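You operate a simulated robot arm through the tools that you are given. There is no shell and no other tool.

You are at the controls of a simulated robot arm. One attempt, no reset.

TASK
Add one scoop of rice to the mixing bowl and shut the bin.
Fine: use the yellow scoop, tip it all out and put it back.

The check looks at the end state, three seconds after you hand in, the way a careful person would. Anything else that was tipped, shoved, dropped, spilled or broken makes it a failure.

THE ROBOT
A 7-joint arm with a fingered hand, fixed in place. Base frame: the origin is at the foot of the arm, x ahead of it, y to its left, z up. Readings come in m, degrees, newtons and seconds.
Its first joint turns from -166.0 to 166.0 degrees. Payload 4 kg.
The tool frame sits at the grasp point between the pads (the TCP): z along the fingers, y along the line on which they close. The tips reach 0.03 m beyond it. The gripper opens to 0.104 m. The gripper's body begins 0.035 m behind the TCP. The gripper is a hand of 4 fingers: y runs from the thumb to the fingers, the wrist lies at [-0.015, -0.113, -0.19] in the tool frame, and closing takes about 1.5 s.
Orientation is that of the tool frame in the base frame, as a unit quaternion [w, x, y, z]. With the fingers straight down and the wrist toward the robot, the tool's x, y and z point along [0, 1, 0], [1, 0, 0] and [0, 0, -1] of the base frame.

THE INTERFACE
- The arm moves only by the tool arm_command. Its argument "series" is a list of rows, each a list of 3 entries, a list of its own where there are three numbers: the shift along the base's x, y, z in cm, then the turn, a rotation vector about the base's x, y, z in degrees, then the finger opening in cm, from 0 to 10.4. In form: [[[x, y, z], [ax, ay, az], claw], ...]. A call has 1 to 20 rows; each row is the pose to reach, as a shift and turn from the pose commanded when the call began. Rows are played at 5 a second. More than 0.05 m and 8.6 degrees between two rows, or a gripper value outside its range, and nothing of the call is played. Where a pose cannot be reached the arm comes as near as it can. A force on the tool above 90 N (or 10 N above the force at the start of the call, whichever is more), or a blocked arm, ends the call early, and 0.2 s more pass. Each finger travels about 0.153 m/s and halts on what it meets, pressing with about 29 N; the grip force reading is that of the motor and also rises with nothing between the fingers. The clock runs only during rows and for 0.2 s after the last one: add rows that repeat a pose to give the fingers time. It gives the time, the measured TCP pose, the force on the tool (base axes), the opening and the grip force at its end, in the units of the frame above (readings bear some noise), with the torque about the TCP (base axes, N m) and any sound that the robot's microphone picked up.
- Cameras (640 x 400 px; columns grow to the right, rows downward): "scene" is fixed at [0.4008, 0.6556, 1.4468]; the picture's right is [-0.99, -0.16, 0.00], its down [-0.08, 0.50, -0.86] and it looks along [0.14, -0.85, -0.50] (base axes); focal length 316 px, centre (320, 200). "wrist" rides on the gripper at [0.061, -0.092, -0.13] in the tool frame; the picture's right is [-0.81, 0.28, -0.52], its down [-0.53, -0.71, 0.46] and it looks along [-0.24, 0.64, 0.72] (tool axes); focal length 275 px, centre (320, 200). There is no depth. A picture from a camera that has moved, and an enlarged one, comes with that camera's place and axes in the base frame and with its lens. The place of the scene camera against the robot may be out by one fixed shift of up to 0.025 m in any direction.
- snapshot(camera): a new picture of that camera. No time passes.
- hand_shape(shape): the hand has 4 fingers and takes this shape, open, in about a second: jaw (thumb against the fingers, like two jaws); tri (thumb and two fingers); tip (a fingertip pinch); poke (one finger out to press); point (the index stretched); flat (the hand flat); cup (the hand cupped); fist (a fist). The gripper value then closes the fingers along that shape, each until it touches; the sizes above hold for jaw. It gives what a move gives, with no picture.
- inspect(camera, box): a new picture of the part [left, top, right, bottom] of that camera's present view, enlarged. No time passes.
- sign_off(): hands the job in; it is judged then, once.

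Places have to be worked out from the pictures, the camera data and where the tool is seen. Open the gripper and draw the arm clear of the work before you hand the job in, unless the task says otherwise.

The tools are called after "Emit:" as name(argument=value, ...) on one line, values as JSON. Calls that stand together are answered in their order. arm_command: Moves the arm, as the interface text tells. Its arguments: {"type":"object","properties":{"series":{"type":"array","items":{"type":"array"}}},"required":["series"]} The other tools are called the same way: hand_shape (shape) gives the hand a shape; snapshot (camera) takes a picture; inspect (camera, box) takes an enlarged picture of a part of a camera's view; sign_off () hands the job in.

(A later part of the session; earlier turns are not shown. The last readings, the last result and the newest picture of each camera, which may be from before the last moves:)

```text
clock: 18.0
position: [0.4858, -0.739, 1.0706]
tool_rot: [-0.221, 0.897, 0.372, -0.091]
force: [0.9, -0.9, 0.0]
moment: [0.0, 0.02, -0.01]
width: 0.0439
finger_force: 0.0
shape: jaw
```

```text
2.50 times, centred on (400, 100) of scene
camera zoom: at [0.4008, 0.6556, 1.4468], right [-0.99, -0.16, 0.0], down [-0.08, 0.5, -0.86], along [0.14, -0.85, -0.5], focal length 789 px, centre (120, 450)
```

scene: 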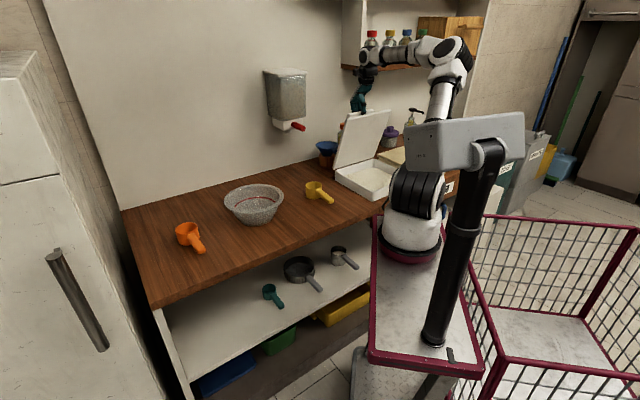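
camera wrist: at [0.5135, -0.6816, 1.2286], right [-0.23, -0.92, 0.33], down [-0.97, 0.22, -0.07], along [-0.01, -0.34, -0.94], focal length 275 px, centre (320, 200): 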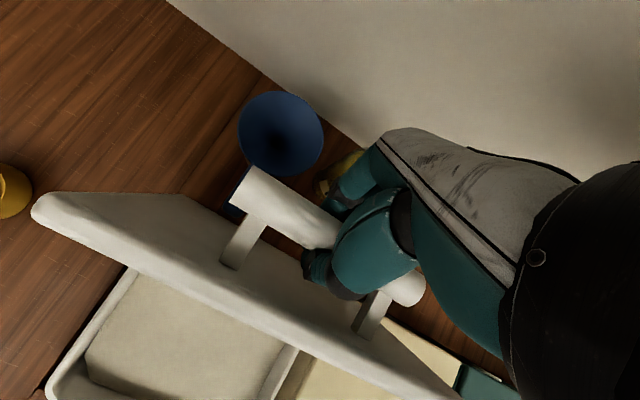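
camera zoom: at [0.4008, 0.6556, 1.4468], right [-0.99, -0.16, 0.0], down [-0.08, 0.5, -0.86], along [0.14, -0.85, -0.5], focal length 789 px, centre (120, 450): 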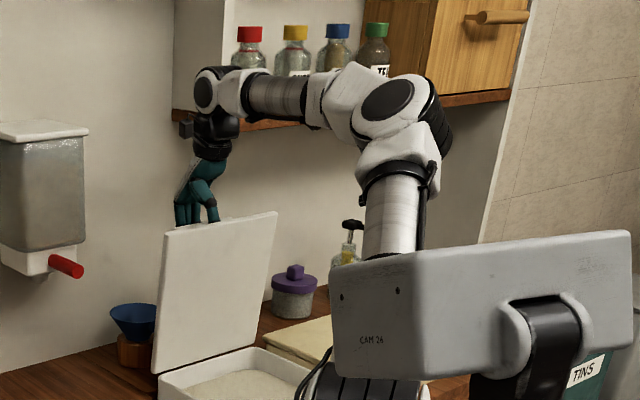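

The force has dropped to about zero and the lid stands by itself at its stop. I'll withdraw along the finger axis, then go straight up to clear the lid edge.

Emit:
arm_command(series=[[[0.33, -0.33, 0.9], [0, 0, 0], 4.4], [[0.66, -0.66, 1.8], [0, 0, 0], 4.4], [[1.0, -1.0, 2.7], [0, 0, 0], 4.4], [[1.33, -1.33, 3.6], [0, 0, 0], 4.4], [[1.64, -1.64, 4.43], [0, 0, 0], 4.4], [[1.64, -1.64, 7], [0, 0, 0], 4.4], [[1.64, -1.64, 10], [0, 0, 0], 4.4], [[1.64, -1.64, 12], [0, 0, 0], 4.4], [[1.64, -1.64, 12], [0, 0, 0], 4.4]])

Emit:
snapshot(camera="scene")

Emit:
snapshot(camera="wrist")

```text
clock: 20.0
position: [0.5018, -0.756, 1.1894]
tool_rot: [-0.22, 0.897, 0.372, -0.091]
force: [0.1, 0.1, -0.1]
moment: [-0.02, 0.01, 0.04]
width: 0.0439
finger_force: 0.1
shape: jaw
```

```text
taken
```

scene: 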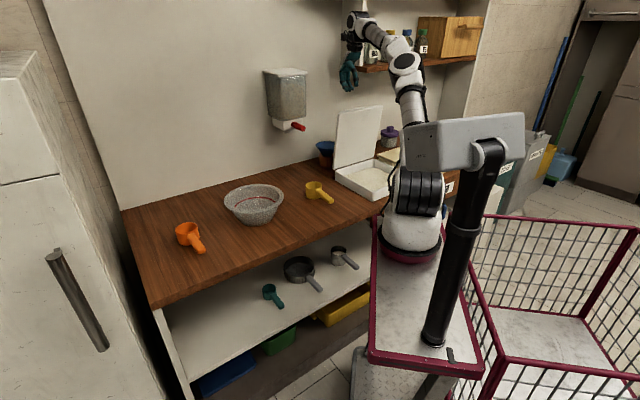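

```text
taken
camera wrist: at [0.5311, -0.6985, 1.3481], right [-0.23, -0.91, 0.33], down [-0.97, 0.22, -0.07], along [-0.01, -0.34, -0.94], focal length 275 px, centre (320, 200)
```

wrist: 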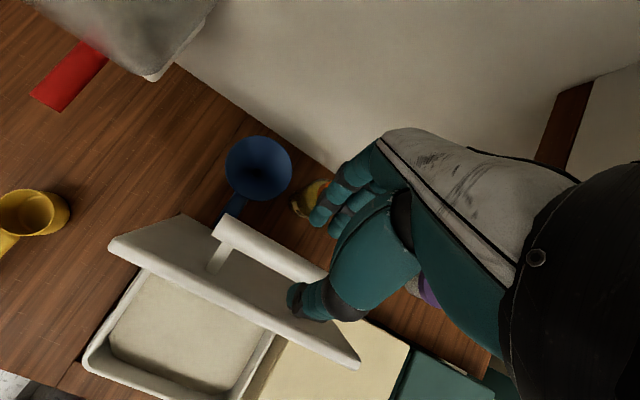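

The lid stays open at vertical. I'll retreat over it to the left and un-tilt the hand to get a clear look down at the yellow scoop.

Emit:
arm_command(series=[[[0, 0, 3], [0, 0, 0], 5], [[-2.5, 2.5, 4], [-2, -2, 0], 6], [[-5, 5, 4], [-4, -4, 0], 8], [[-7, 8.5, 4], [-6.5, -6.5, 0], 10], [[-8, 12.5, 4], [-9, -9, 0], 10], [[-8, 17, 3], [-12, -12, 0], 10], [[-7.5, 21.5, 3], [-15, -15, 0], 10], [[-6.5, 26, 2], [-18, -18, 0], 10], [[-5.5, 30.5, 2], [-19.5, -19.5, 0], 10], [[-4.5, 35, 2], [-19.5, -19.5, 0], 10], [[-4.2, 36.7, 2], [-19.5, -19.5, 0], 10], [[-4.2, 36.7, 2], [-19.5, -19.5, 0], 10]])

Emit:
snapshot(camera="wrist")

Emit:
snapshot(camera="scene")

```text
clock: 22.6
position: [0.4612, -0.3874, 1.2108]
tool_rot: [0.0, 0.924, 0.382, 0.0]
force: [-0.2, 0.7, 0.3]
moment: [-0.01, -0.07, -0.01]
width: 0.0999
finger_force: 0.1
shape: jaw
```

```text
taken
camera wrist: at [0.4393, -0.2805, 1.3409], right [-0.38, -0.77, 0.52], down [-0.88, 0.13, -0.46], along [0.28, -0.63, -0.72], focal length 275 px, centre (320, 200)
```

wrist: 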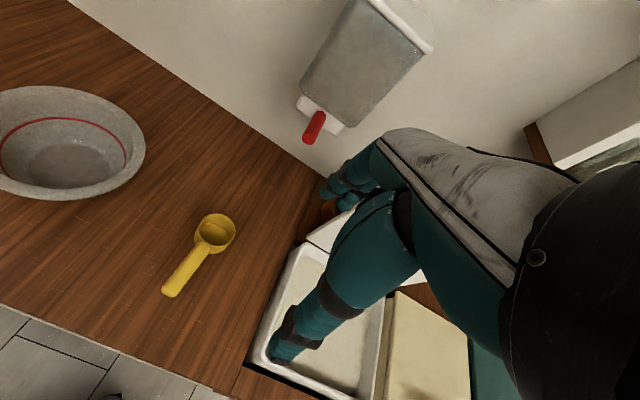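

```text
taken
```

scene: 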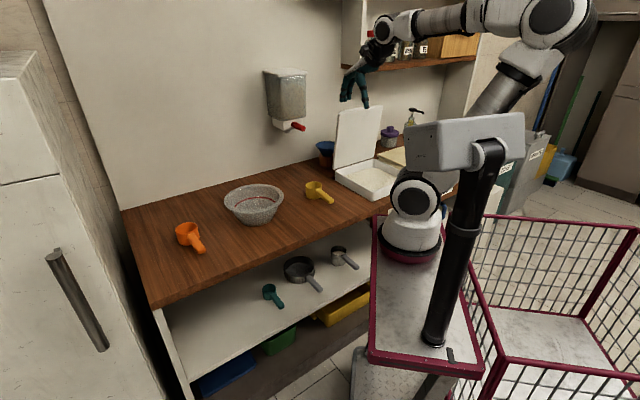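

Lid stays up and nothing else has moved. I'll enlarge the scoop, bowl and bin here for measurements.

Emit:
inspect(camera="wrist", box=[130, 180, 290, 320])

Emit:
inspect(camera="wrist", box=[0, 60, 160, 220])

Emit:
inspect(camera="wrist", box=[230, 220, 400, 400])

Emit:
inspect(camera="scene", box=[280, 160, 360, 220])

```text
2.86 times, centred on (210, 250) of wrist
camera zoom: at [0.4393, -0.2805, 1.3409], right [-0.38, -0.77, 0.52], down [-0.88, 0.13, -0.46], along [0.28, -0.63, -0.72], focal length 786 px, centre (634, 57)
```

zoom: 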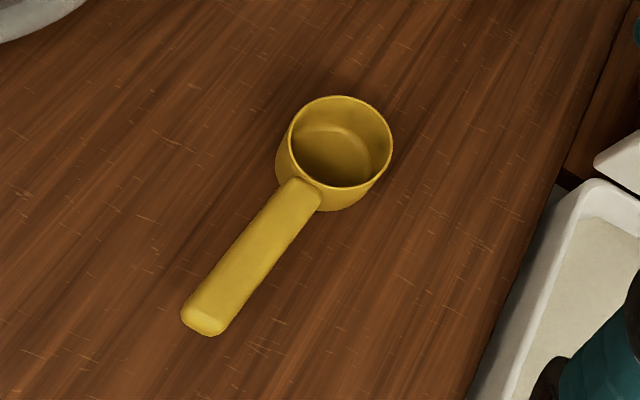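

```text
2.50 times, centred on (80, 140) of wrist
camera zoom: at [0.4393, -0.2805, 1.3409], right [-0.38, -0.77, 0.52], down [-0.88, 0.13, -0.46], along [0.28, -0.63, -0.72], focal length 688 px, centre (920, 350)
```

zoom: 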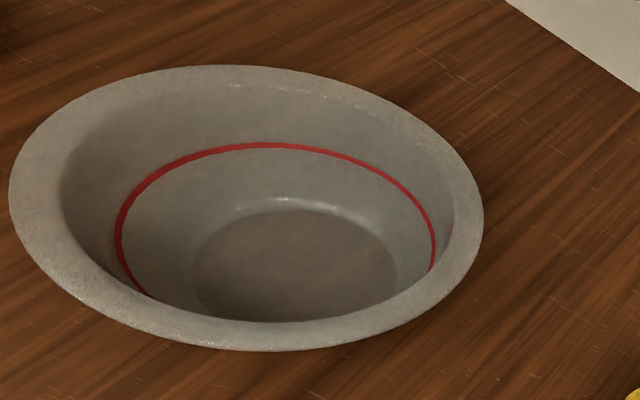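

```text
2.22 times, centred on (315, 310) of wrist
camera zoom: at [0.4393, -0.2805, 1.3409], right [-0.38, -0.77, 0.52], down [-0.88, 0.13, -0.46], along [0.28, -0.63, -0.72], focal length 612 px, centre (331, -44)
```

zoom: 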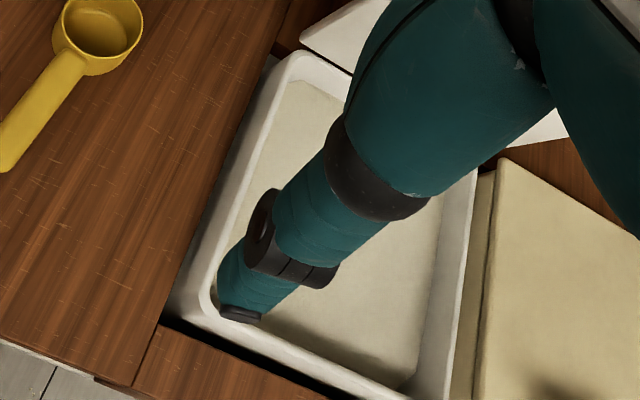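

```text
6.67 times, centred on (320, 190) of scene
camera zoom: at [0.4008, 0.6556, 1.4468], right [-0.99, -0.16, 0.0], down [-0.08, 0.5, -0.86], along [0.14, -0.85, -0.5], focal length 2104 px, centre (320, 267)
```

zoom: 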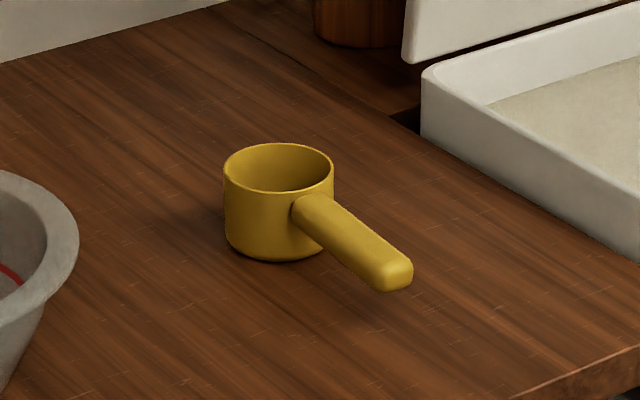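

Measurements in counter coordinates (u left along it, v into it):
- **Scoop:** cup rim at (u 0.114, v 0.745, z 0.85), handle running back to v 0.62, table at z 0.803.
- **Bowl:** centre at (u 0.377, v 0.727), rim z 0.89.
- **Rice:** surface at z ≈ 0.823.

I'll test whether the hand can yaw -90° in free space, so it can close across the scoop handle.

Emit:
arm_command(series=[[[0, 0, 0], [0, 0, -8], 10], [[0, 0, 0], [0, 0, -16], 10], [[0, 0, 0], [0, 0, -24], 10], [[0, 0, 0], [0, 0, -32], 10], [[0, 0, 0], [0, 0, -40], 10], [[0, 0, 0], [0, 0, -48], 10], [[0, 0, 0], [0, 0, -56], 10], [[0, 0, 0], [0, 0, -64], 10], [[0, 0, 0], [0, 0, -72], 10], [[0, 0, 0], [0, 0, -80], 10], [[0, 0, 0], [0, 0, -88], 10], [[0, 0, 0], [0, 0, -90], 10], [[0, 0, 0], [0, 0, -90], 10]])

Emit:
snapshot(camera="scene")

Emit:
snapshot(camera="wrist")

```text
clock: 25.4
position: [0.4605, -0.3881, 1.2109]
tool_rot: [0.0, 0.923, -0.384, 0.0]
force: [0.5, 0.0, 0.2]
moment: [0.01, -0.01, 0.01]
width: 0.1
finger_force: 0.0
shape: jaw
```

```text
taken
```

scene: 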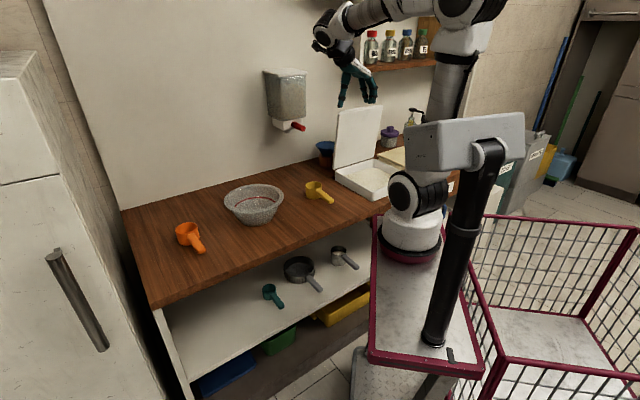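

```text
taken
camera wrist: at [0.5687, -0.3682, 1.3413], right [-0.77, 0.38, 0.52], down [0.13, 0.88, -0.46], along [-0.63, -0.28, -0.72], focal length 275 px, centre (320, 200)
```

wrist: 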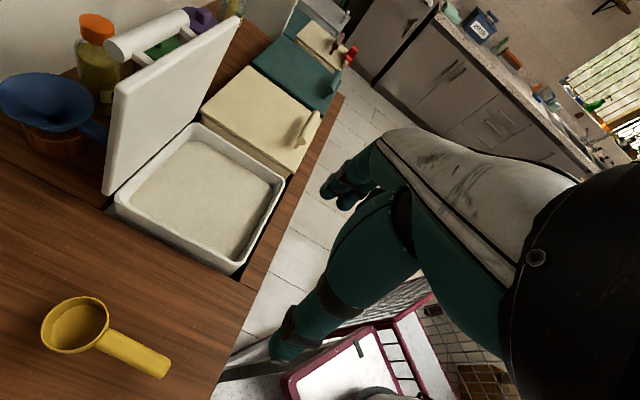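

Yaw reached cleanly and the wrist view now looks across the scoop and the open bin. Next I'll pitch the fingers forward 45° (so scooping and pouring stay within reach) while moving over the scoop at height.

Emit:
arm_command(series=[[[0.8, 0.7, 0], [-5, -5, 0], 10], [[1.6, 1.4, 0], [-10, -10, 0], 10], [[2.4, 2.2, 0], [-15, -15, 0], 10], [[3.2, 3.0, 0], [-20, -20, 0], 10], [[4.0, 3.8, -1], [-25, -25, 0], 10], [[4.8, 4.6, -2], [-30, -30, 0], 10], [[5.0, 4.9, -3], [-31.8, -31.8, 0], 10], [[5.0, 4.9, -3], [-31.8, -31.8, 0], 10]])

Emit:
snapshot(camera="scene")

Emit:
snapshot(camera="wrist")

```text
clock: 27.2
position: [0.5099, -0.3399, 1.1814]
tool_rot: [0.148, 0.853, -0.353, 0.354]
force: [-0.7, -0.9, 0.3]
moment: [-0.01, 0.0, 0.03]
width: 0.1002
finger_force: 0.0
shape: jaw
```

```text
taken
```

scene: 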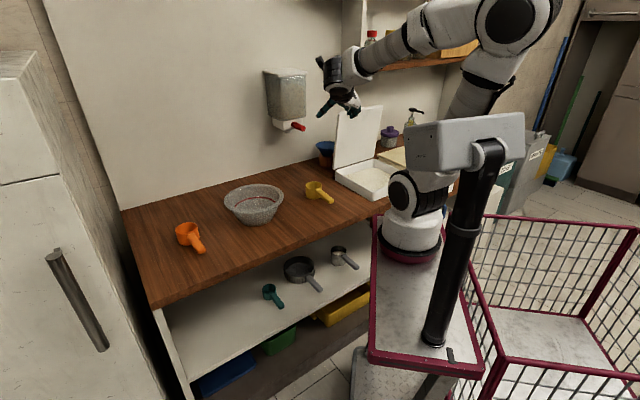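

```text
taken
camera wrist: at [0.5412, -0.2407, 1.3162], right [-0.86, 0.47, -0.21], down [0.47, 0.54, -0.7], along [-0.22, -0.7, -0.68], focal length 275 px, centre (320, 200)
```

wrist: 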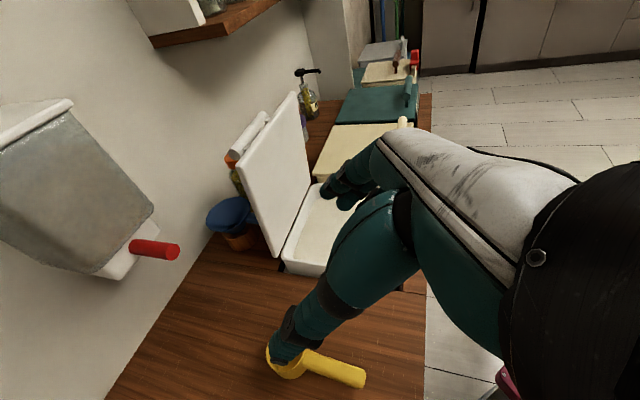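

Reached the 45° forward pitch. Before grasping I'll test the pour motion in free air: roll about the v axis in two stages and see if the arm can follow.

Emit:
arm_command(series=[[[1, 1, 0], [5.6, -5.6, 0], 10], [[2, 2, 0], [11.2, -11.2, 0], 10], [[3, 3, 0], [16.8, -16.8, 0], 10], [[4, 4, 0], [22.4, -22.4, 0], 10], [[5, 5, 0], [28, -28, 0], 10], [[6, 6, 0], [33.6, -33.6, 0], 10], [[7, 7, 0], [39.2, -39.2, 0], 10], [[8, 8, 0], [44.8, -44.8, 0], 10], [[8, 8, 0], [44.8, -44.8, 0], 10]])

Emit:
snapshot(camera="scene")

```text
clock: 29.2
position: [0.5907, -0.2597, 1.1815]
tool_rot: [-0.324, 0.649, -0.487, 0.487]
force: [0.7, -0.1, 0.1]
moment: [-0.02, 0.0, 0.01]
width: 0.1002
finger_force: 0.1
shape: jaw
```

```text
taken
```

scene: 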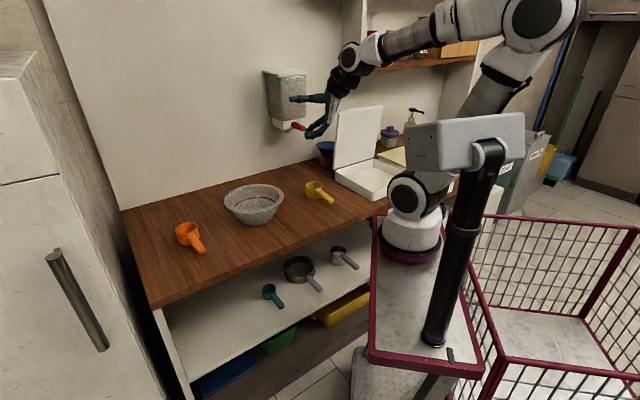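

63° of roll followed perfectly. Continue to about 130° total.

Emit:
arm_command(series=[[[0.6, 0.6, 0], [5.6, -5.6, 0], 10], [[1.2, 1.2, 0], [11.2, -11.2, 0], 10], [[1.8, 1.8, 0], [16.8, -16.8, 0], 10], [[2.4, 2.4, 0], [22.4, -22.4, 0], 10], [[3, 3, 0], [28, -28, 0], 10], [[3.6, 3.6, 0], [33.6, -33.6, 0], 10], [[4.2, 4.2, 0], [39.2, -39.2, 0], 10], [[4.8, 4.8, 0], [44.8, -44.8, 0], 10], [[4.8, 4.8, 0], [47, -47, 0], 10], [[4.8, 4.8, 0], [47, -47, 0], 10]])

Emit:
snapshot(camera="scene")

Emit:
snapshot(camera="wrist")

```text
clock: 31.4
position: [0.6758, -0.245, 1.2204]
tool_rot: [0.711, -0.23, 0.47, -0.469]
force: [-0.2, 0.5, -0.3]
moment: [-0.02, 0.0, 0.03]
width: 0.0999
finger_force: 0.1
shape: jaw
out of reach, approached as far as the arm can: row 5, 6, 7, 8, 9, 10
```

```text
taken
```

scene: 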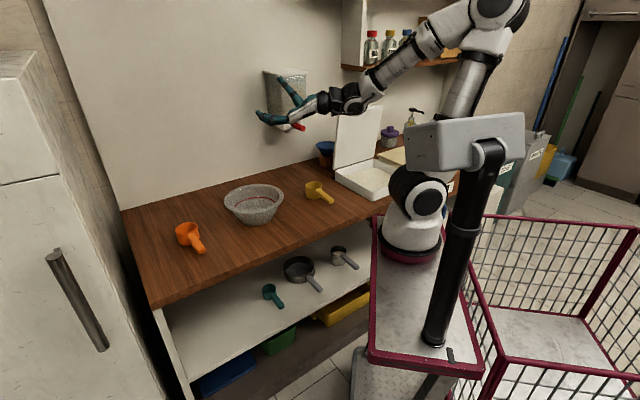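

```text
taken
camera wrist: at [0.5268, -0.3274, 1.2038], right [-0.43, 0.9, -0.08], down [0.02, 0.09, 1.0], along [0.9, 0.42, -0.06], focal length 275 px, centre (320, 200)
```

wrist: 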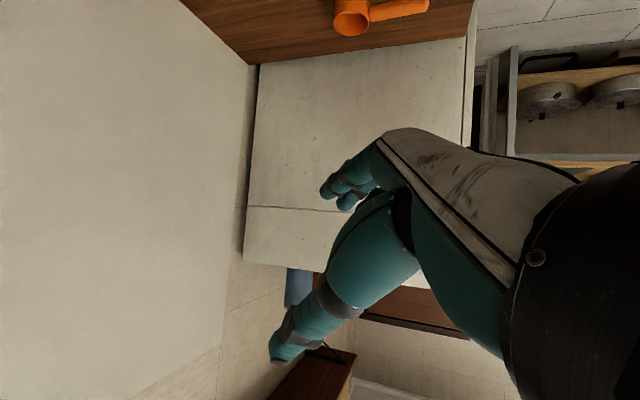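

Full 130° tilt was reached in orientation but the wrist came too close to the base there. Yawing the pour direction about 45° left should move the wrist outward, so I'll test that with the empty hand over the bowl.

Emit:
arm_command(series=[[[1, -0.7, 0], [0, 0, 7.5], 10], [[2, -1.4, 0], [0, 0, 15], 10], [[3, -2.1, 0], [0, 0, 22.5], 10], [[4, -2.8, 0], [0, 0, 30], 10], [[5, -3.5, 0], [0, 0, 37.5], 10], [[5.2, -3.65, 0], [0, 0, 45], 10], [[5.2, -3.65, 0], [0, 0, 45], 10]])

Emit:
snapshot(camera="scene")

Emit:
snapshot(camera="wrist")

```text
clock: 33.0
position: [0.7289, -0.2819, 1.2216]
tool_rot: [0.837, -0.392, 0.346, -0.162]
force: [0.1, 0.1, 0.2]
moment: [0.0, 0.01, 0.0]
width: 0.1001
finger_force: 0.0
shape: jaw
```

```text
taken
```

scene: 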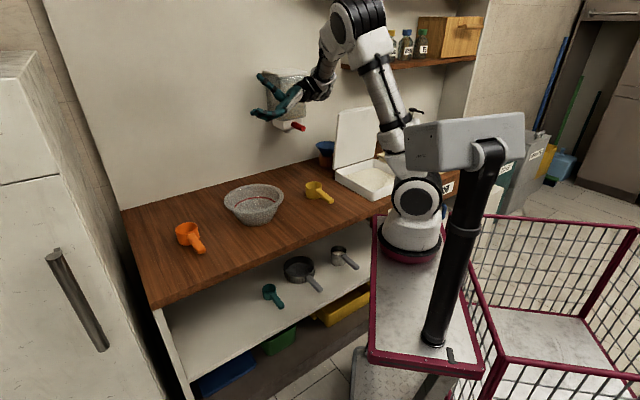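

```text
taken
camera wrist: at [0.6797, -0.4466, 1.2042], right [-0.94, 0.33, -0.08], down [-0.06, 0.08, 1.0], along [0.34, 0.94, -0.06], focal length 275 px, centre (320, 200)
```

wrist: 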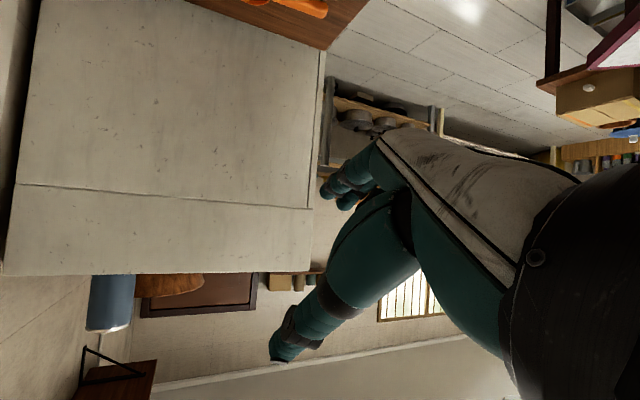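

Reached without trouble. Now lower it to pour height to make sure it still reaches there.

Emit:
arm_command(series=[[[-0.7, 0.7, -3], [0, 0, 0], 10], [[-1.4, 1.4, -6], [0, 0, 0], 10], [[-2.1, 2.1, -9], [0, 0, 0], 10], [[-2.8, 2.8, -12], [0, 0, 0], 10], [[-3.6, 3.6, -15], [0, 0, 0], 10], [[-3.6, 3.6, -18], [0, 0, 0], 10], [[-3.6, 3.6, -20], [0, 0, 0], 10], [[-3.6, 3.6, -20], [0, 0, 0], 10]])

Emit:
snapshot(camera="scene")

Emit:
snapshot(camera="wrist")

```text
clock: 34.8
position: [0.6919, -0.2475, 1.0198]
tool_rot: [0.837, -0.391, 0.347, -0.162]
force: [-0.3, 0.4, 0.6]
moment: [-0.02, 0.0, 0.0]
width: 0.1001
finger_force: 0.0
shape: jaw
```

```text
taken
```

scene: 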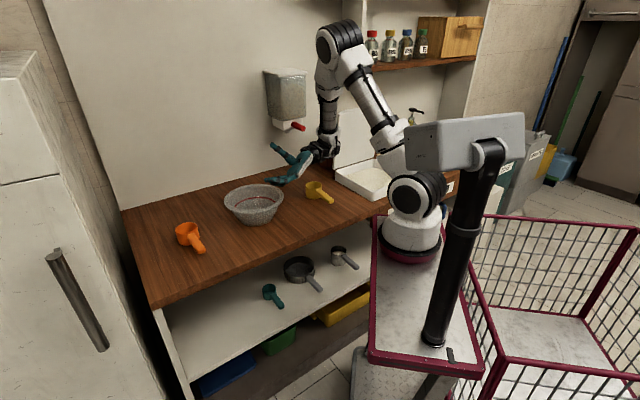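

```text
taken
camera wrist: at [0.6435, -0.4105, 1.004], right [-0.94, 0.33, -0.08], down [-0.06, 0.08, 1.0], along [0.34, 0.94, -0.06], focal length 275 px, centre (320, 200)
```

wrist: 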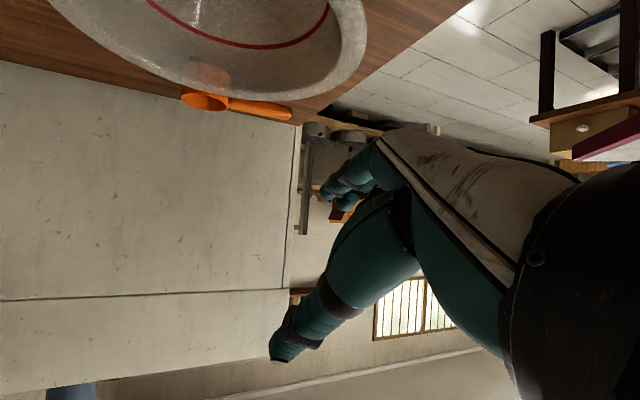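

Pour pose works at z 1.02. I'll unroll back to level by the reverse path, rising slightly, to make sure the whole path is reachable.

Emit:
arm_command(series=[[[0, 0, 2], [-8.2, 0, 0], 10], [[0, 0, 4], [-16.4, 0, 0], 10], [[0, 0, 6], [-24.6, 0, 0], 10], [[0, 0, 8], [-32.8, 0, 0], 10], [[0, 0, 8], [-41, 0, 0], 10], [[0, 0, 8], [-49.2, 0, 0], 10], [[0, 0, 8], [-57.4, 0, 0], 10], [[0, 0, 8], [-65.6, 0, 0], 10], [[0, 0, 8], [-73.8, 0, 0], 10], [[0, 0, 8], [-82, 0, 0], 10], [[0, 0, 8], [-90.2, 0, 0], 10], [[0, 0, 8], [-98.4, 0, 0], 10], [[0, 0, 8], [-106.6, 0, 0], 10], [[0, 0, 8], [-114.8, 0, 0], 10], [[0, 0, 8], [-123, 0, 0], 10], [[0, 0, 8], [-130, 0, 0], 10], [[0, 0, 8], [-130, 0, 0], 10]])

Emit:
snapshot(camera="scene")

Emit:
snapshot(camera="wrist")

```text
clock: 38.4
position: [0.6916, -0.2458, 1.1002]
tool_rot: [0.002, 0.924, 0.0, 0.382]
force: [0.0, -0.3, 0.8]
moment: [0.04, 0.0, 0.0]
width: 0.0999
finger_force: 0.1
shape: jaw
```

```text
taken
```

scene: 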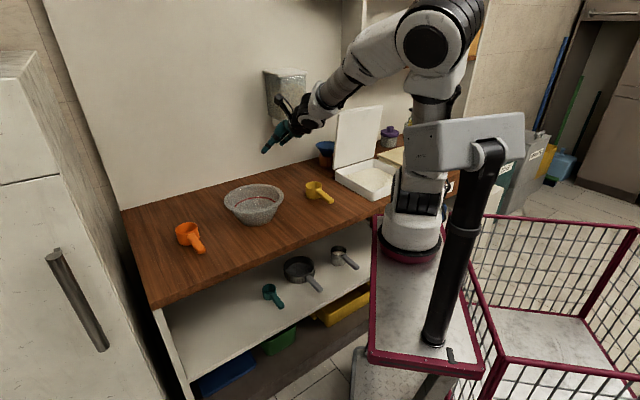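

```text
taken
camera wrist: at [0.6436, -0.1551, 1.2362], right [-0.94, -0.28, -0.21], down [-0.06, 0.71, -0.7], along [0.34, -0.65, -0.68], focal length 275 px, centre (320, 200)
```

wrist: 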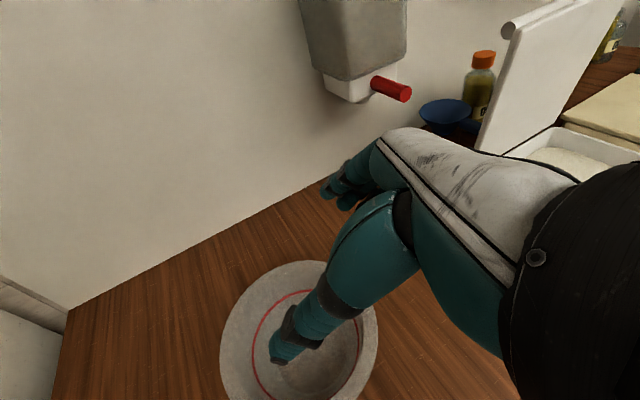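

The whole pour path is reachable. Now I'll go to a pre-grasp behind and above the scoop handle, with the hand yawed to match it and pitched 45°.

Emit:
arm_command(series=[[[-3.2, -1.4, 0], [0, 0, -8], 10], [[-6.4, -2.8, 0], [0, 0, -16], 10], [[-9.6, -4.2, 0], [0, 0, -24], 10], [[-12.8, -5.6, 0], [0, 0, -32], 10], [[-16, -7, 0], [0, 0, -40], 10], [[-19.3, -8.3, 0], [0, 0, -48], 10], [[-19.3, -8.3, -4], [0, 0, -48], 10], [[-19.3, -8.3, -8], [0, 0, -48], 10], [[-19.3, -8.3, -12], [0, 0, -48], 10], [[-19.3, -8.3, -15], [0, 0, -48], 10], [[-19.3, -8.3, -15], [0, 0, -48], 10]])

Emit:
snapshot(camera="wrist")

Emit:
snapshot(camera="scene")

Emit:
inspect(camera="scene", box=[260, 130, 400, 230])

```text
clock: 39.4
position: [0.574, -0.3124, 1.08]
tool_rot: [0.032, 0.892, -0.28, 0.354]
force: [-0.1, 0.2, 0.0]
moment: [0.04, 0.02, -0.01]
width: 0.0999
finger_force: 0.0
shape: jaw
out of reach, approached as far as the arm can: row 3, 4, 5
stopped in row 5: the arm was blocked; the commanded pose is now the measured one
```

```text
taken
camera wrist: at [0.5779, -0.2317, 1.2307], right [-0.94, 0.29, -0.18], down [0.34, 0.74, -0.59], along [-0.04, -0.61, -0.79], focal length 275 px, centre (320, 200)
```

wrist: 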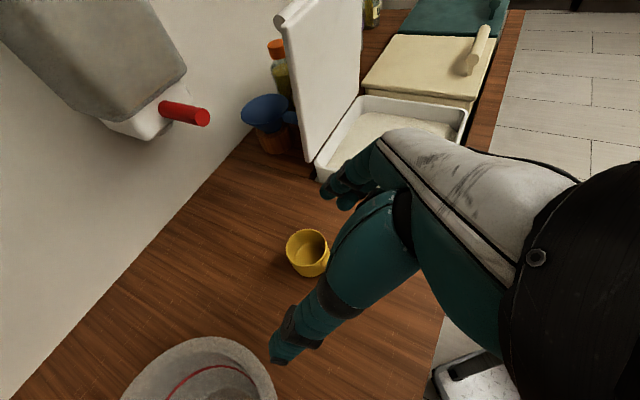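

```text
taken
```

scene: 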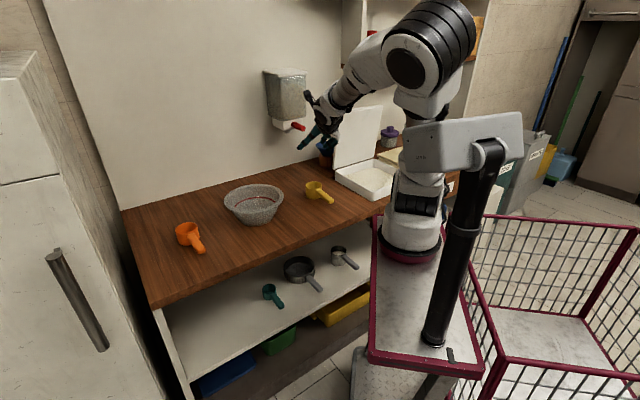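

```text
4.00 times, centred on (330, 180) of scene
camera zoom: at [0.4008, 0.6556, 1.4468], right [-0.99, -0.16, 0.0], down [-0.08, 0.5, -0.86], along [0.14, -0.85, -0.5], focal length 1262 px, centre (280, 280)
```

zoom: 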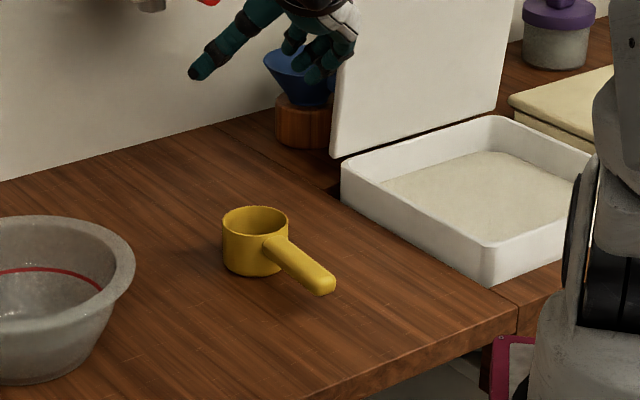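

The arm got blocked partway: its elbow settled differently after the unroll. I'll check the area around the elbow and CAM 26 before backing off.

Emit:
inspect(camera="scene", box=[300, 0, 540, 260])

```text
1.54 times, centred on (420, 130) of scene
camera zoom: at [0.4008, 0.6556, 1.4468], right [-0.99, -0.16, 0.0], down [-0.08, 0.5, -0.86], along [0.14, -0.85, -0.5], focal length 486 px, centre (166, 308)
```

zoom: 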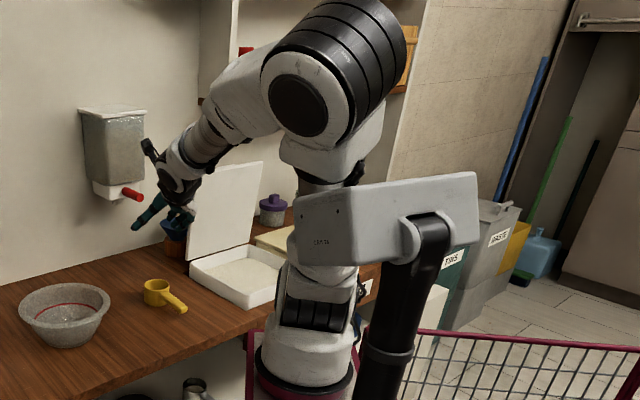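

I'll take the same 6.67× crop as before to see whether the CAM 26 box has been displaced at all.

Emit:
inspect(camera="scene", box=[390, 130, 450, 190])

```text
6.67 times, centred on (420, 160) of scene
camera zoom: at [0.4008, 0.6556, 1.4468], right [-0.99, -0.16, 0.0], down [-0.08, 0.5, -0.86], along [0.14, -0.85, -0.5], focal length 2104 px, centre (-347, 467)
```

zoom: 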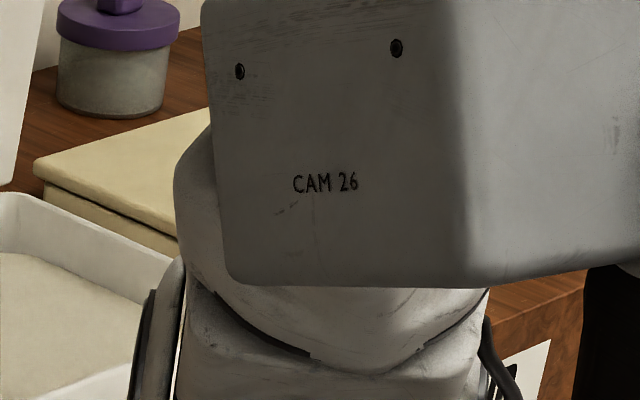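

The box shows a slight displacement (about 3 mm), so an arm link is pressing on it. I'll back straight off along the reverse path immediately.

Emit:
arm_command(series=[[[2.5, 1.2, 0.5], [0, 0, 7], 10], [[5, 2.6, 1], [0, 0, 14], 10], [[7.5, 4, 1.5], [0, 0, 21], 10], [[10, 5.4, 2], [0, 0, 28], 10], [[11.8, 6.7, 2], [0, 0, 35], 10], [[11.8, 6.7, 2], [0, 0, 35], 10]])

Emit:
snapshot(camera="scene")

Emit:
inspect(camera="scene", box=[390, 130, 450, 190])

```text
clock: 40.8
position: [0.6915, -0.2446, 1.1019]
tool_rot: [-0.075, 0.935, 0.002, 0.347]
force: [-0.3, -0.1, -1.3]
moment: [0.0, 0.01, -0.04]
width: 0.0999
finger_force: 0.1
shape: jaw
```

```text
taken
```

scene: 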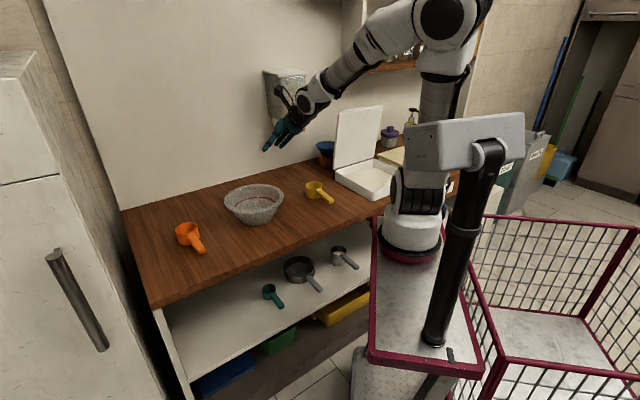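

```text
6.67 times, centred on (420, 160) of scene
camera zoom: at [0.4008, 0.6556, 1.4468], right [-0.99, -0.16, 0.0], down [-0.08, 0.5, -0.86], along [0.14, -0.85, -0.5], focal length 2104 px, centre (-347, 467)
```

zoom: 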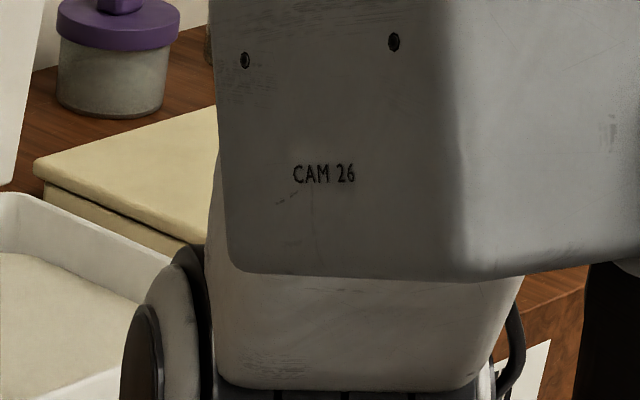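

The CAM 26 box sprang back exactly to its original place. I'll re-approach with the tool first turned vertical (wrist farther from the base), moving above the scoop.

Emit:
arm_command(series=[[[-1.0, -1.2, 1], [1.1, 5.2, -5.8], 10], [[-2.5, -2.8, 2], [2.2, 10.5, -11.5], 10], [[-4.5, -4.5, 3], [3.3, 15.7, -17.3], 10], [[-6.5, -6.4, 4], [4.4, 20.9, -23], 10], [[-8.5, -8.4, 4.8], [5.5, 26.2, -28.8], 10], [[-10.5, -10.4, 4.8], [6.6, 31.4, -34.5], 10], [[-12.3, -12.1, 4.8], [7.7, 36.7, -40.3], 10], [[-14, -13.7, 4.8], [8.75, 41.9, -46], 10], [[-14, -13.7, 4.8], [8.75, 41.9, -46], 10]])

Emit:
snapshot(camera="scene")

Emit:
snapshot(camera="wrist")

```text
clock: 42.8
position: [0.5526, -0.3824, 1.1484]
tool_rot: [0.001, 0.913, -0.409, 0.0]
force: [-0.6, -0.1, 0.3]
moment: [0.0, -0.02, -0.02]
width: 0.0999
finger_force: 0.0
shape: jaw
```

```text
taken
```

scene: 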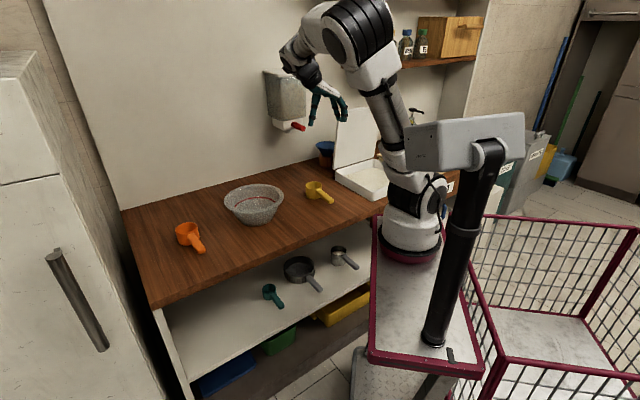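

```text
taken
camera wrist: at [0.6616, -0.3678, 1.2786], right [-0.75, 0.42, 0.52], down [0.17, 0.87, -0.46], along [-0.64, -0.25, -0.72], focal length 275 px, centre (320, 200)
```

wrist: 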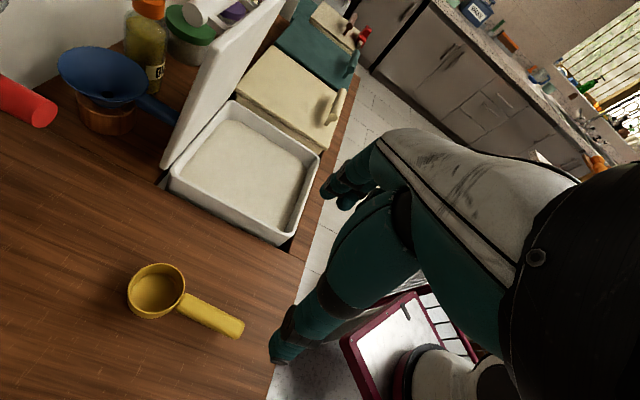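

Elbow is high and clear, and this view confirms the scoop at (u 0.1145, v 0.747) with its handle at -3.6°. I'll lower and pitch the hand 30° to a pre-grasp behind and above the handle.

Emit:
arm_command(series=[[[-0.4, 0.4, -4], [-3.7, -3.3, 0], 8], [[-0.9, 0.9, -8], [-7.5, -6.7, 0], 8], [[-1.4, 1.4, -12], [-11.2, -10, 0], 8], [[-1.9, 1.9, -16], [-15, -13.3, 0], 8], [[-2.4, 2.4, -19.5], [-18.7, -16.7, 0], 8], [[-2.9, 2.9, -22.8], [-22.4, -20, 0], 8], [[-2.9, 2.9, -22.8], [-22.4, -20, 0], 8]])

Emit:
snapshot(camera="scene")

Emit:
snapshot(camera="wrist")

Emit:
inspect(camera="scene", box=[280, 130, 400, 230])

```text
clock: 44.4
position: [0.5464, -0.36, 0.9233]
tool_rot: [0.109, 0.881, -0.395, 0.236]
force: [0.5, -1.0, 0.3]
moment: [0.01, -0.01, 0.04]
width: 0.0805
finger_force: 0.1
shape: jaw
out of reach, approached as far as the arm can: row 6, 7
```

```text
taken
```

scene: 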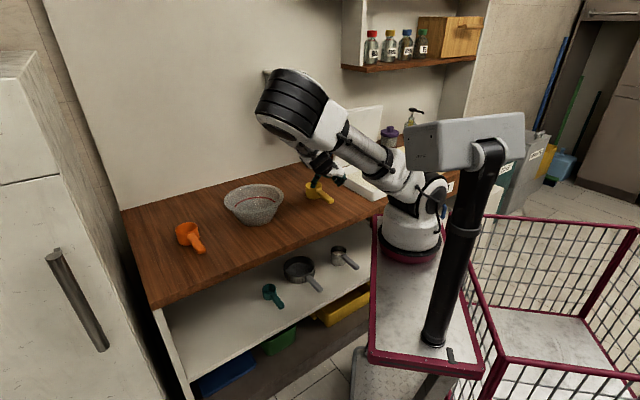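

```text
taken
camera wrist: at [0.6066, -0.291, 1.0669], right [-0.85, 0.53, 0.04], down [0.37, 0.65, -0.66], along [-0.38, -0.54, -0.75], focal length 275 px, centre (320, 200)
```

wrist: 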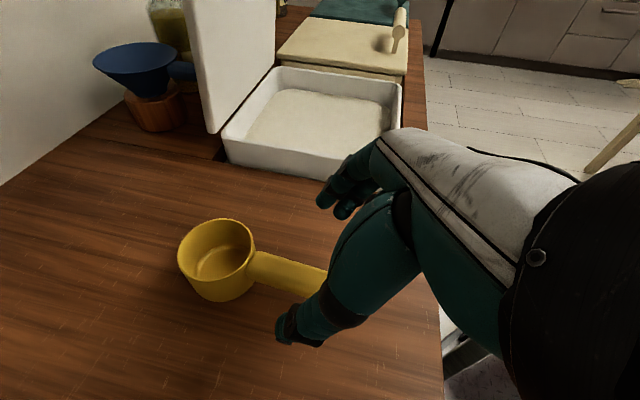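

```text
4.00 times, centred on (340, 180) of scene
camera zoom: at [0.4008, 0.6556, 1.4468], right [-0.99, -0.16, 0.0], down [-0.08, 0.5, -0.86], along [0.14, -0.85, -0.5], focal length 1262 px, centre (240, 280)
```

zoom: 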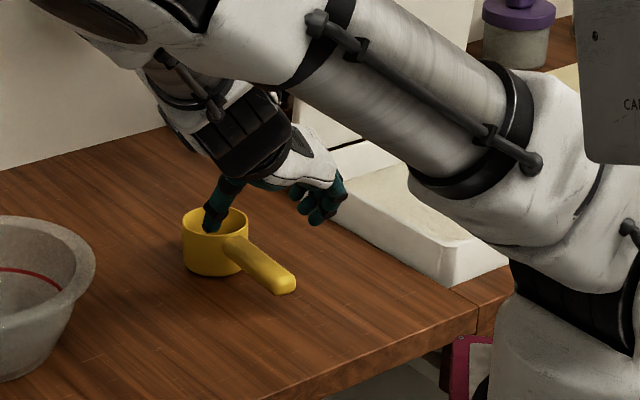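

Out of reach by about 2 cm, with an awkward elbow over the bowl side. The mirrored grasp (wrist on the bin side) keeps the wrist farther from the base for all three locations, so I'll retrace upward to a vertical tool first.

Emit:
arm_command(series=[[[0.2, -0.4, 4], [3.7, 3.3, 0], 8], [[0.4, -0.8, 8], [7.5, 6.7, 0], 8], [[0.5, -1.2, 12], [11.2, 10, 0], 8], [[0.6, -1.6, 16], [15, 13.3, 0], 8], [[0.6, -2.0, 20], [18.7, 16.7, 0], 8], [[0.6, -2.2, 24], [22.4, 20, 0], 8], [[0.6, -2.2, 26], [22.4, 20, 0], 8], [[0.6, -2.2, 26], [22.4, 20, 0], 8]])

Emit:
snapshot(camera="scene")

```text
clock: 46.2
position: [0.5531, -0.3809, 1.1858]
tool_rot: [0.001, 0.913, -0.408, 0.0]
force: [0.0, 0.1, 0.1]
moment: [-0.03, 0.02, 0.01]
width: 0.0801
finger_force: 0.0
shape: jaw
```

```text
taken
```

scene: 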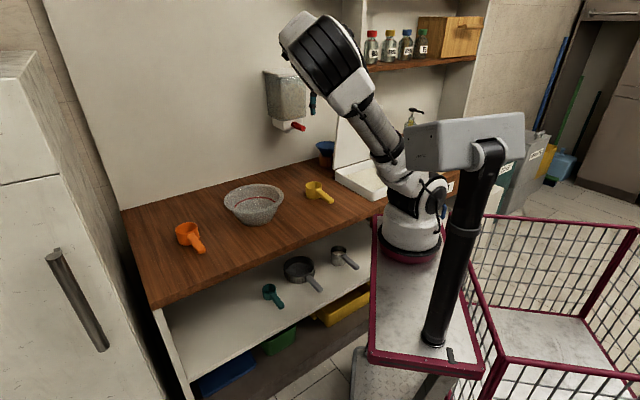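

Back up with a vertical tool. Now I'll yaw the hand back +93° toward the first orientation, drifting right so the elbow unwinds.

Emit:
arm_command(series=[[[-0.7, -0.2, 1], [0, 0, 8], 8], [[-1.4, -0.4, 2], [0, 0, 16], 8], [[-2.1, -0.6, 3], [0, 0, 24], 8], [[-2.8, -0.8, 4], [0, 0, 32], 8], [[-3.5, -1, 5], [0, 0, 40], 8], [[-4.2, -1.2, 6], [0, 0, 48], 8], [[-4.9, -1.4, 6], [0, 0, 56], 8], [[-5.6, -1.6, 6], [0, 0, 64], 8], [[-6.3, -1.8, 6], [0, 0, 72], 8], [[-7, -2, 6], [0, 0, 80], 8], [[-7.8, -2.1, 6], [0, 0, 88], 8], [[-7.8, -2.1, 6], [0, 0, 93], 8], [[-7.8, -2.1, 6], [0, 0, 93], 8]])

Emit:
snapshot(camera="scene")

```text
clock: 49.0
position: [0.4751, -0.4051, 1.2435]
tool_rot: [0.0, 0.924, 0.383, 0.0]
force: [-0.2, -0.1, -0.3]
moment: [-0.01, -0.04, 0.0]
width: 0.0802
finger_force: 0.0
shape: jaw
```

```text
taken
```

scene: 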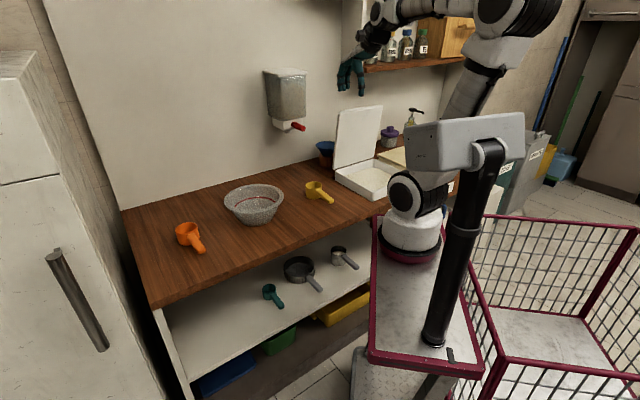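

The elbow is back on the right. Now yaw another +87° to the mirrored orientation (closing axis along +u, wrist on the bin side).

Emit:
arm_command(series=[[[0.5, 0.5, 0], [0, 0, 8], 8], [[1, 1, 0], [0, 0, 16], 8], [[1.5, 1.5, 0], [0, 0, 24], 8], [[2, 2, 0], [0, 0, 32], 8], [[2.5, 2.5, 0], [0, 0, 40], 8], [[3, 3, -1], [0, 0, 48], 8], [[3.5, 3.5, -2], [0, 0, 56], 8], [[4, 4, -3], [0, 0, 64], 8], [[4.5, 4.5, -4], [0, 0, 72], 8], [[5, 5, -4], [0, 0, 80], 8], [[5, 5, -4], [0, 0, 87], 8], [[5, 5, -4], [0, 0, 87], 8]])

Emit:
snapshot(camera="scene")

Emit:
snapshot(camera="wrist")

```text
clock: 51.6
position: [0.5245, -0.354, 1.2036]
tool_rot: [0.001, 0.407, 0.913, 0.001]
force: [-0.7, -0.3, 0.1]
moment: [-0.01, 0.0, -0.03]
width: 0.0803
finger_force: 0.1
shape: jaw
```

```text
taken
```

scene: 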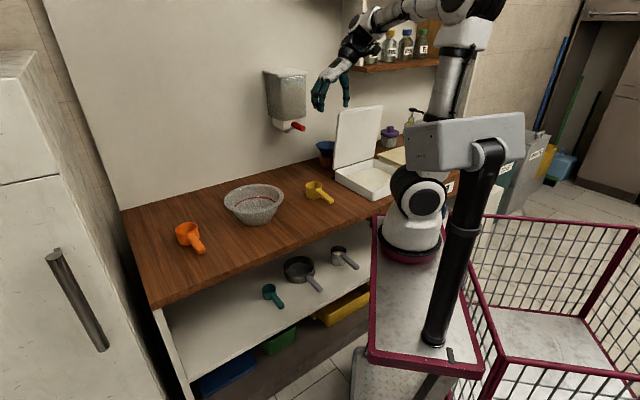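

```text
taken
camera wrist: at [0.415, -0.3716, 1.3345], right [0.75, -0.42, 0.52], down [-0.17, -0.87, -0.46], along [0.64, 0.25, -0.72], focal length 275 px, centre (320, 200)
```

wrist: 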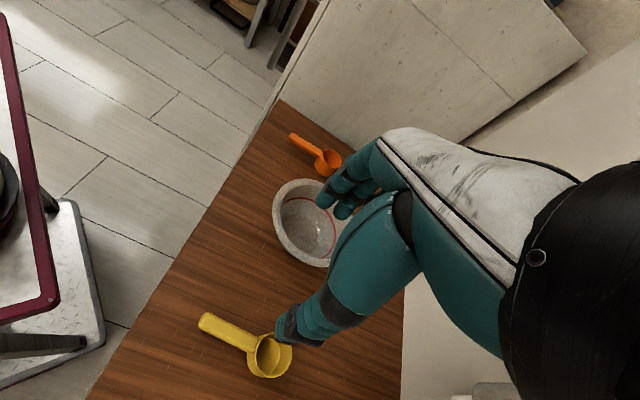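

The elbow sits well on the right. I'll pitch 30° and lower in stages toward the pre-grasp.

Emit:
arm_command(series=[[[0, 0, -3], [-4.5, -4, 0], 8], [[0, 0, -6], [-9, -8, 0], 8], [[0, 0, -9], [-13.4, -12, 0], 8], [[0, 0, -12], [-17.9, -16.1, 0], 8], [[0, 0, -15], [-22.3, -20.1, 0], 8], [[0, 0, -15], [-22.3, -20.1, 0], 8]])

Emit:
snapshot(camera="scene")

Emit:
inspect(camera="scene", box=[390, 130, 450, 190])

```text
clock: 53.0
position: [0.525, -0.3541, 1.055]
tool_rot: [0.237, 0.393, 0.882, -0.105]
force: [-0.9, 1.0, -0.8]
moment: [0.0, 0.02, -0.01]
width: 0.08
finger_force: 0.0
shape: jaw
```

```text
taken
```

scene: 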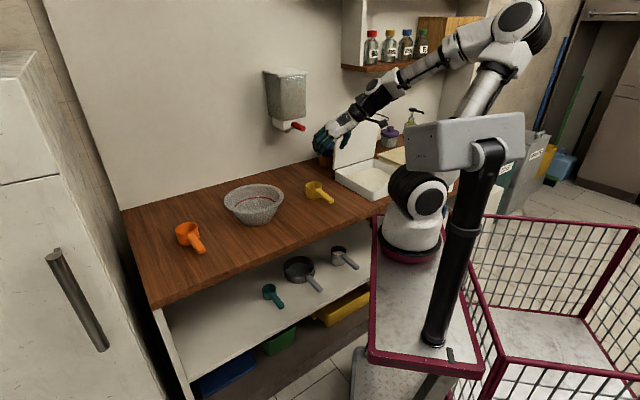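

```text
6.67 times, centred on (420, 160) of scene
camera zoom: at [0.4008, 0.6556, 1.4468], right [-0.99, -0.16, 0.0], down [-0.08, 0.5, -0.86], along [0.14, -0.85, -0.5], focal length 2104 px, centre (-347, 467)
```

zoom: 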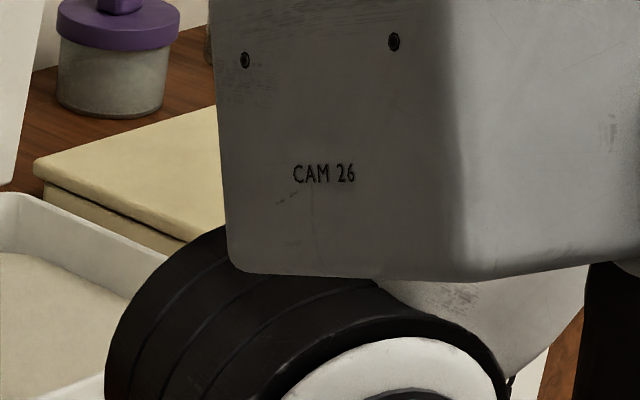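

This posture is clean: forearm comes from the right and CAM 26 is undisturbed. I'll test the mirrored pour roll (tipping left) over the bowl with the empty hand before grasping.

Emit:
arm_command(series=[[[1.8, 1.8, 0.5], [-5.4, 6, 0], 8], [[3.6, 3.6, 1], [-10.8, 12, 0], 8], [[5.4, 5.4, 1.5], [-16.2, 18, 0], 8], [[7.2, 7.2, 2], [-21.6, 24, 0], 8], [[9, 9, 2.5], [-27, 30, 0], 8], [[10.8, 10.8, 3], [-32.4, 36, 0], 8], [[12.6, 12.6, 3.5], [-37.8, 42, 0], 8], [[14.4, 14.4, 4], [-43.2, 48, 0], 8], [[14.4, 14.4, 4], [-43.2, 48, 0], 8]])

Emit:
snapshot(camera="scene")

```text
clock: 55.0
position: [0.6685, -0.2098, 1.0939]
tool_rot: [-0.01, 0.206, 0.802, -0.561]
force: [0.5, -0.1, -1.0]
moment: [0.03, -0.03, -0.01]
width: 0.0801
finger_force: 0.1
shape: jaw
```

```text
taken
```

scene: 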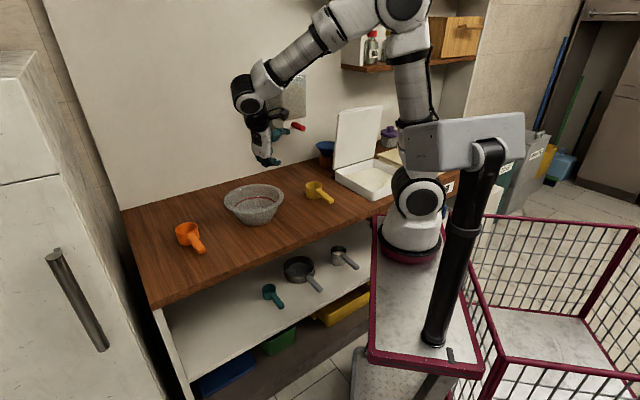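

First 65° fine. Continue to about 130° roll.

Emit:
arm_command(series=[[[0.5, 0.5, 0], [-5.4, 6, 0], 8], [[1, 1, 0], [-10.8, 12, 0], 8], [[1.5, 1.5, 0], [-16.2, 18, 0], 8], [[2, 2, 0], [-21.6, 24, 0], 8], [[2.5, 2.5, 0], [-27, 30, 0], 8], [[3, 3, 0], [-32.4, 36, 0], 8], [[3.7, 3.7, 0], [-37.8, 42, 0], 8], [[3.7, 3.7, 0], [-43.2, 48, 0], 8], [[3.7, 3.7, 0], [-43.2, 48, 0], 8]])

Emit:
snapshot(camera="scene")

Emit:
snapshot(camera="wrist")

```text
clock: 57.0
position: [0.7058, -0.1729, 1.0943]
tool_rot: [0.253, 0.045, -0.474, 0.842]
force: [-0.4, 1.0, -1.0]
moment: [0.01, 0.04, 0.01]
width: 0.0801
finger_force: 0.1
shape: jaw
```

```text
taken
```

scene: 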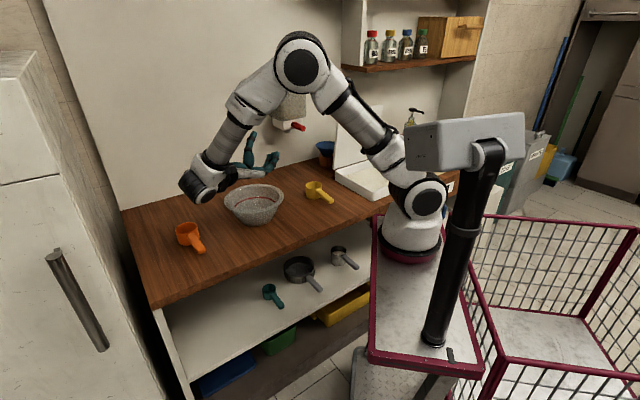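

```text
taken
camera wrist: at [0.717, -0.005, 1.1131], right [0.66, 0.0, -0.75], down [0.72, -0.28, 0.63], along [-0.21, -0.96, -0.18], focal length 275 px, centre (320, 200)
```

wrist: 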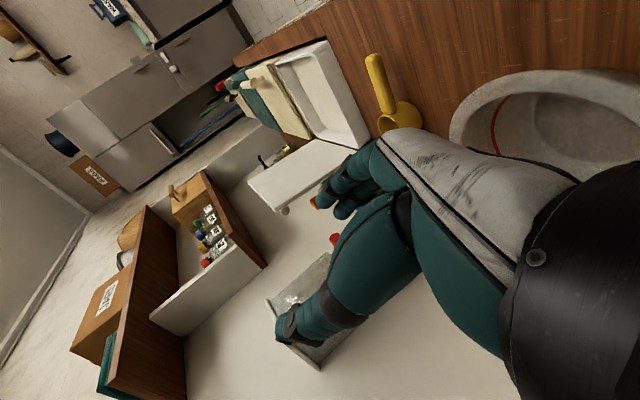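

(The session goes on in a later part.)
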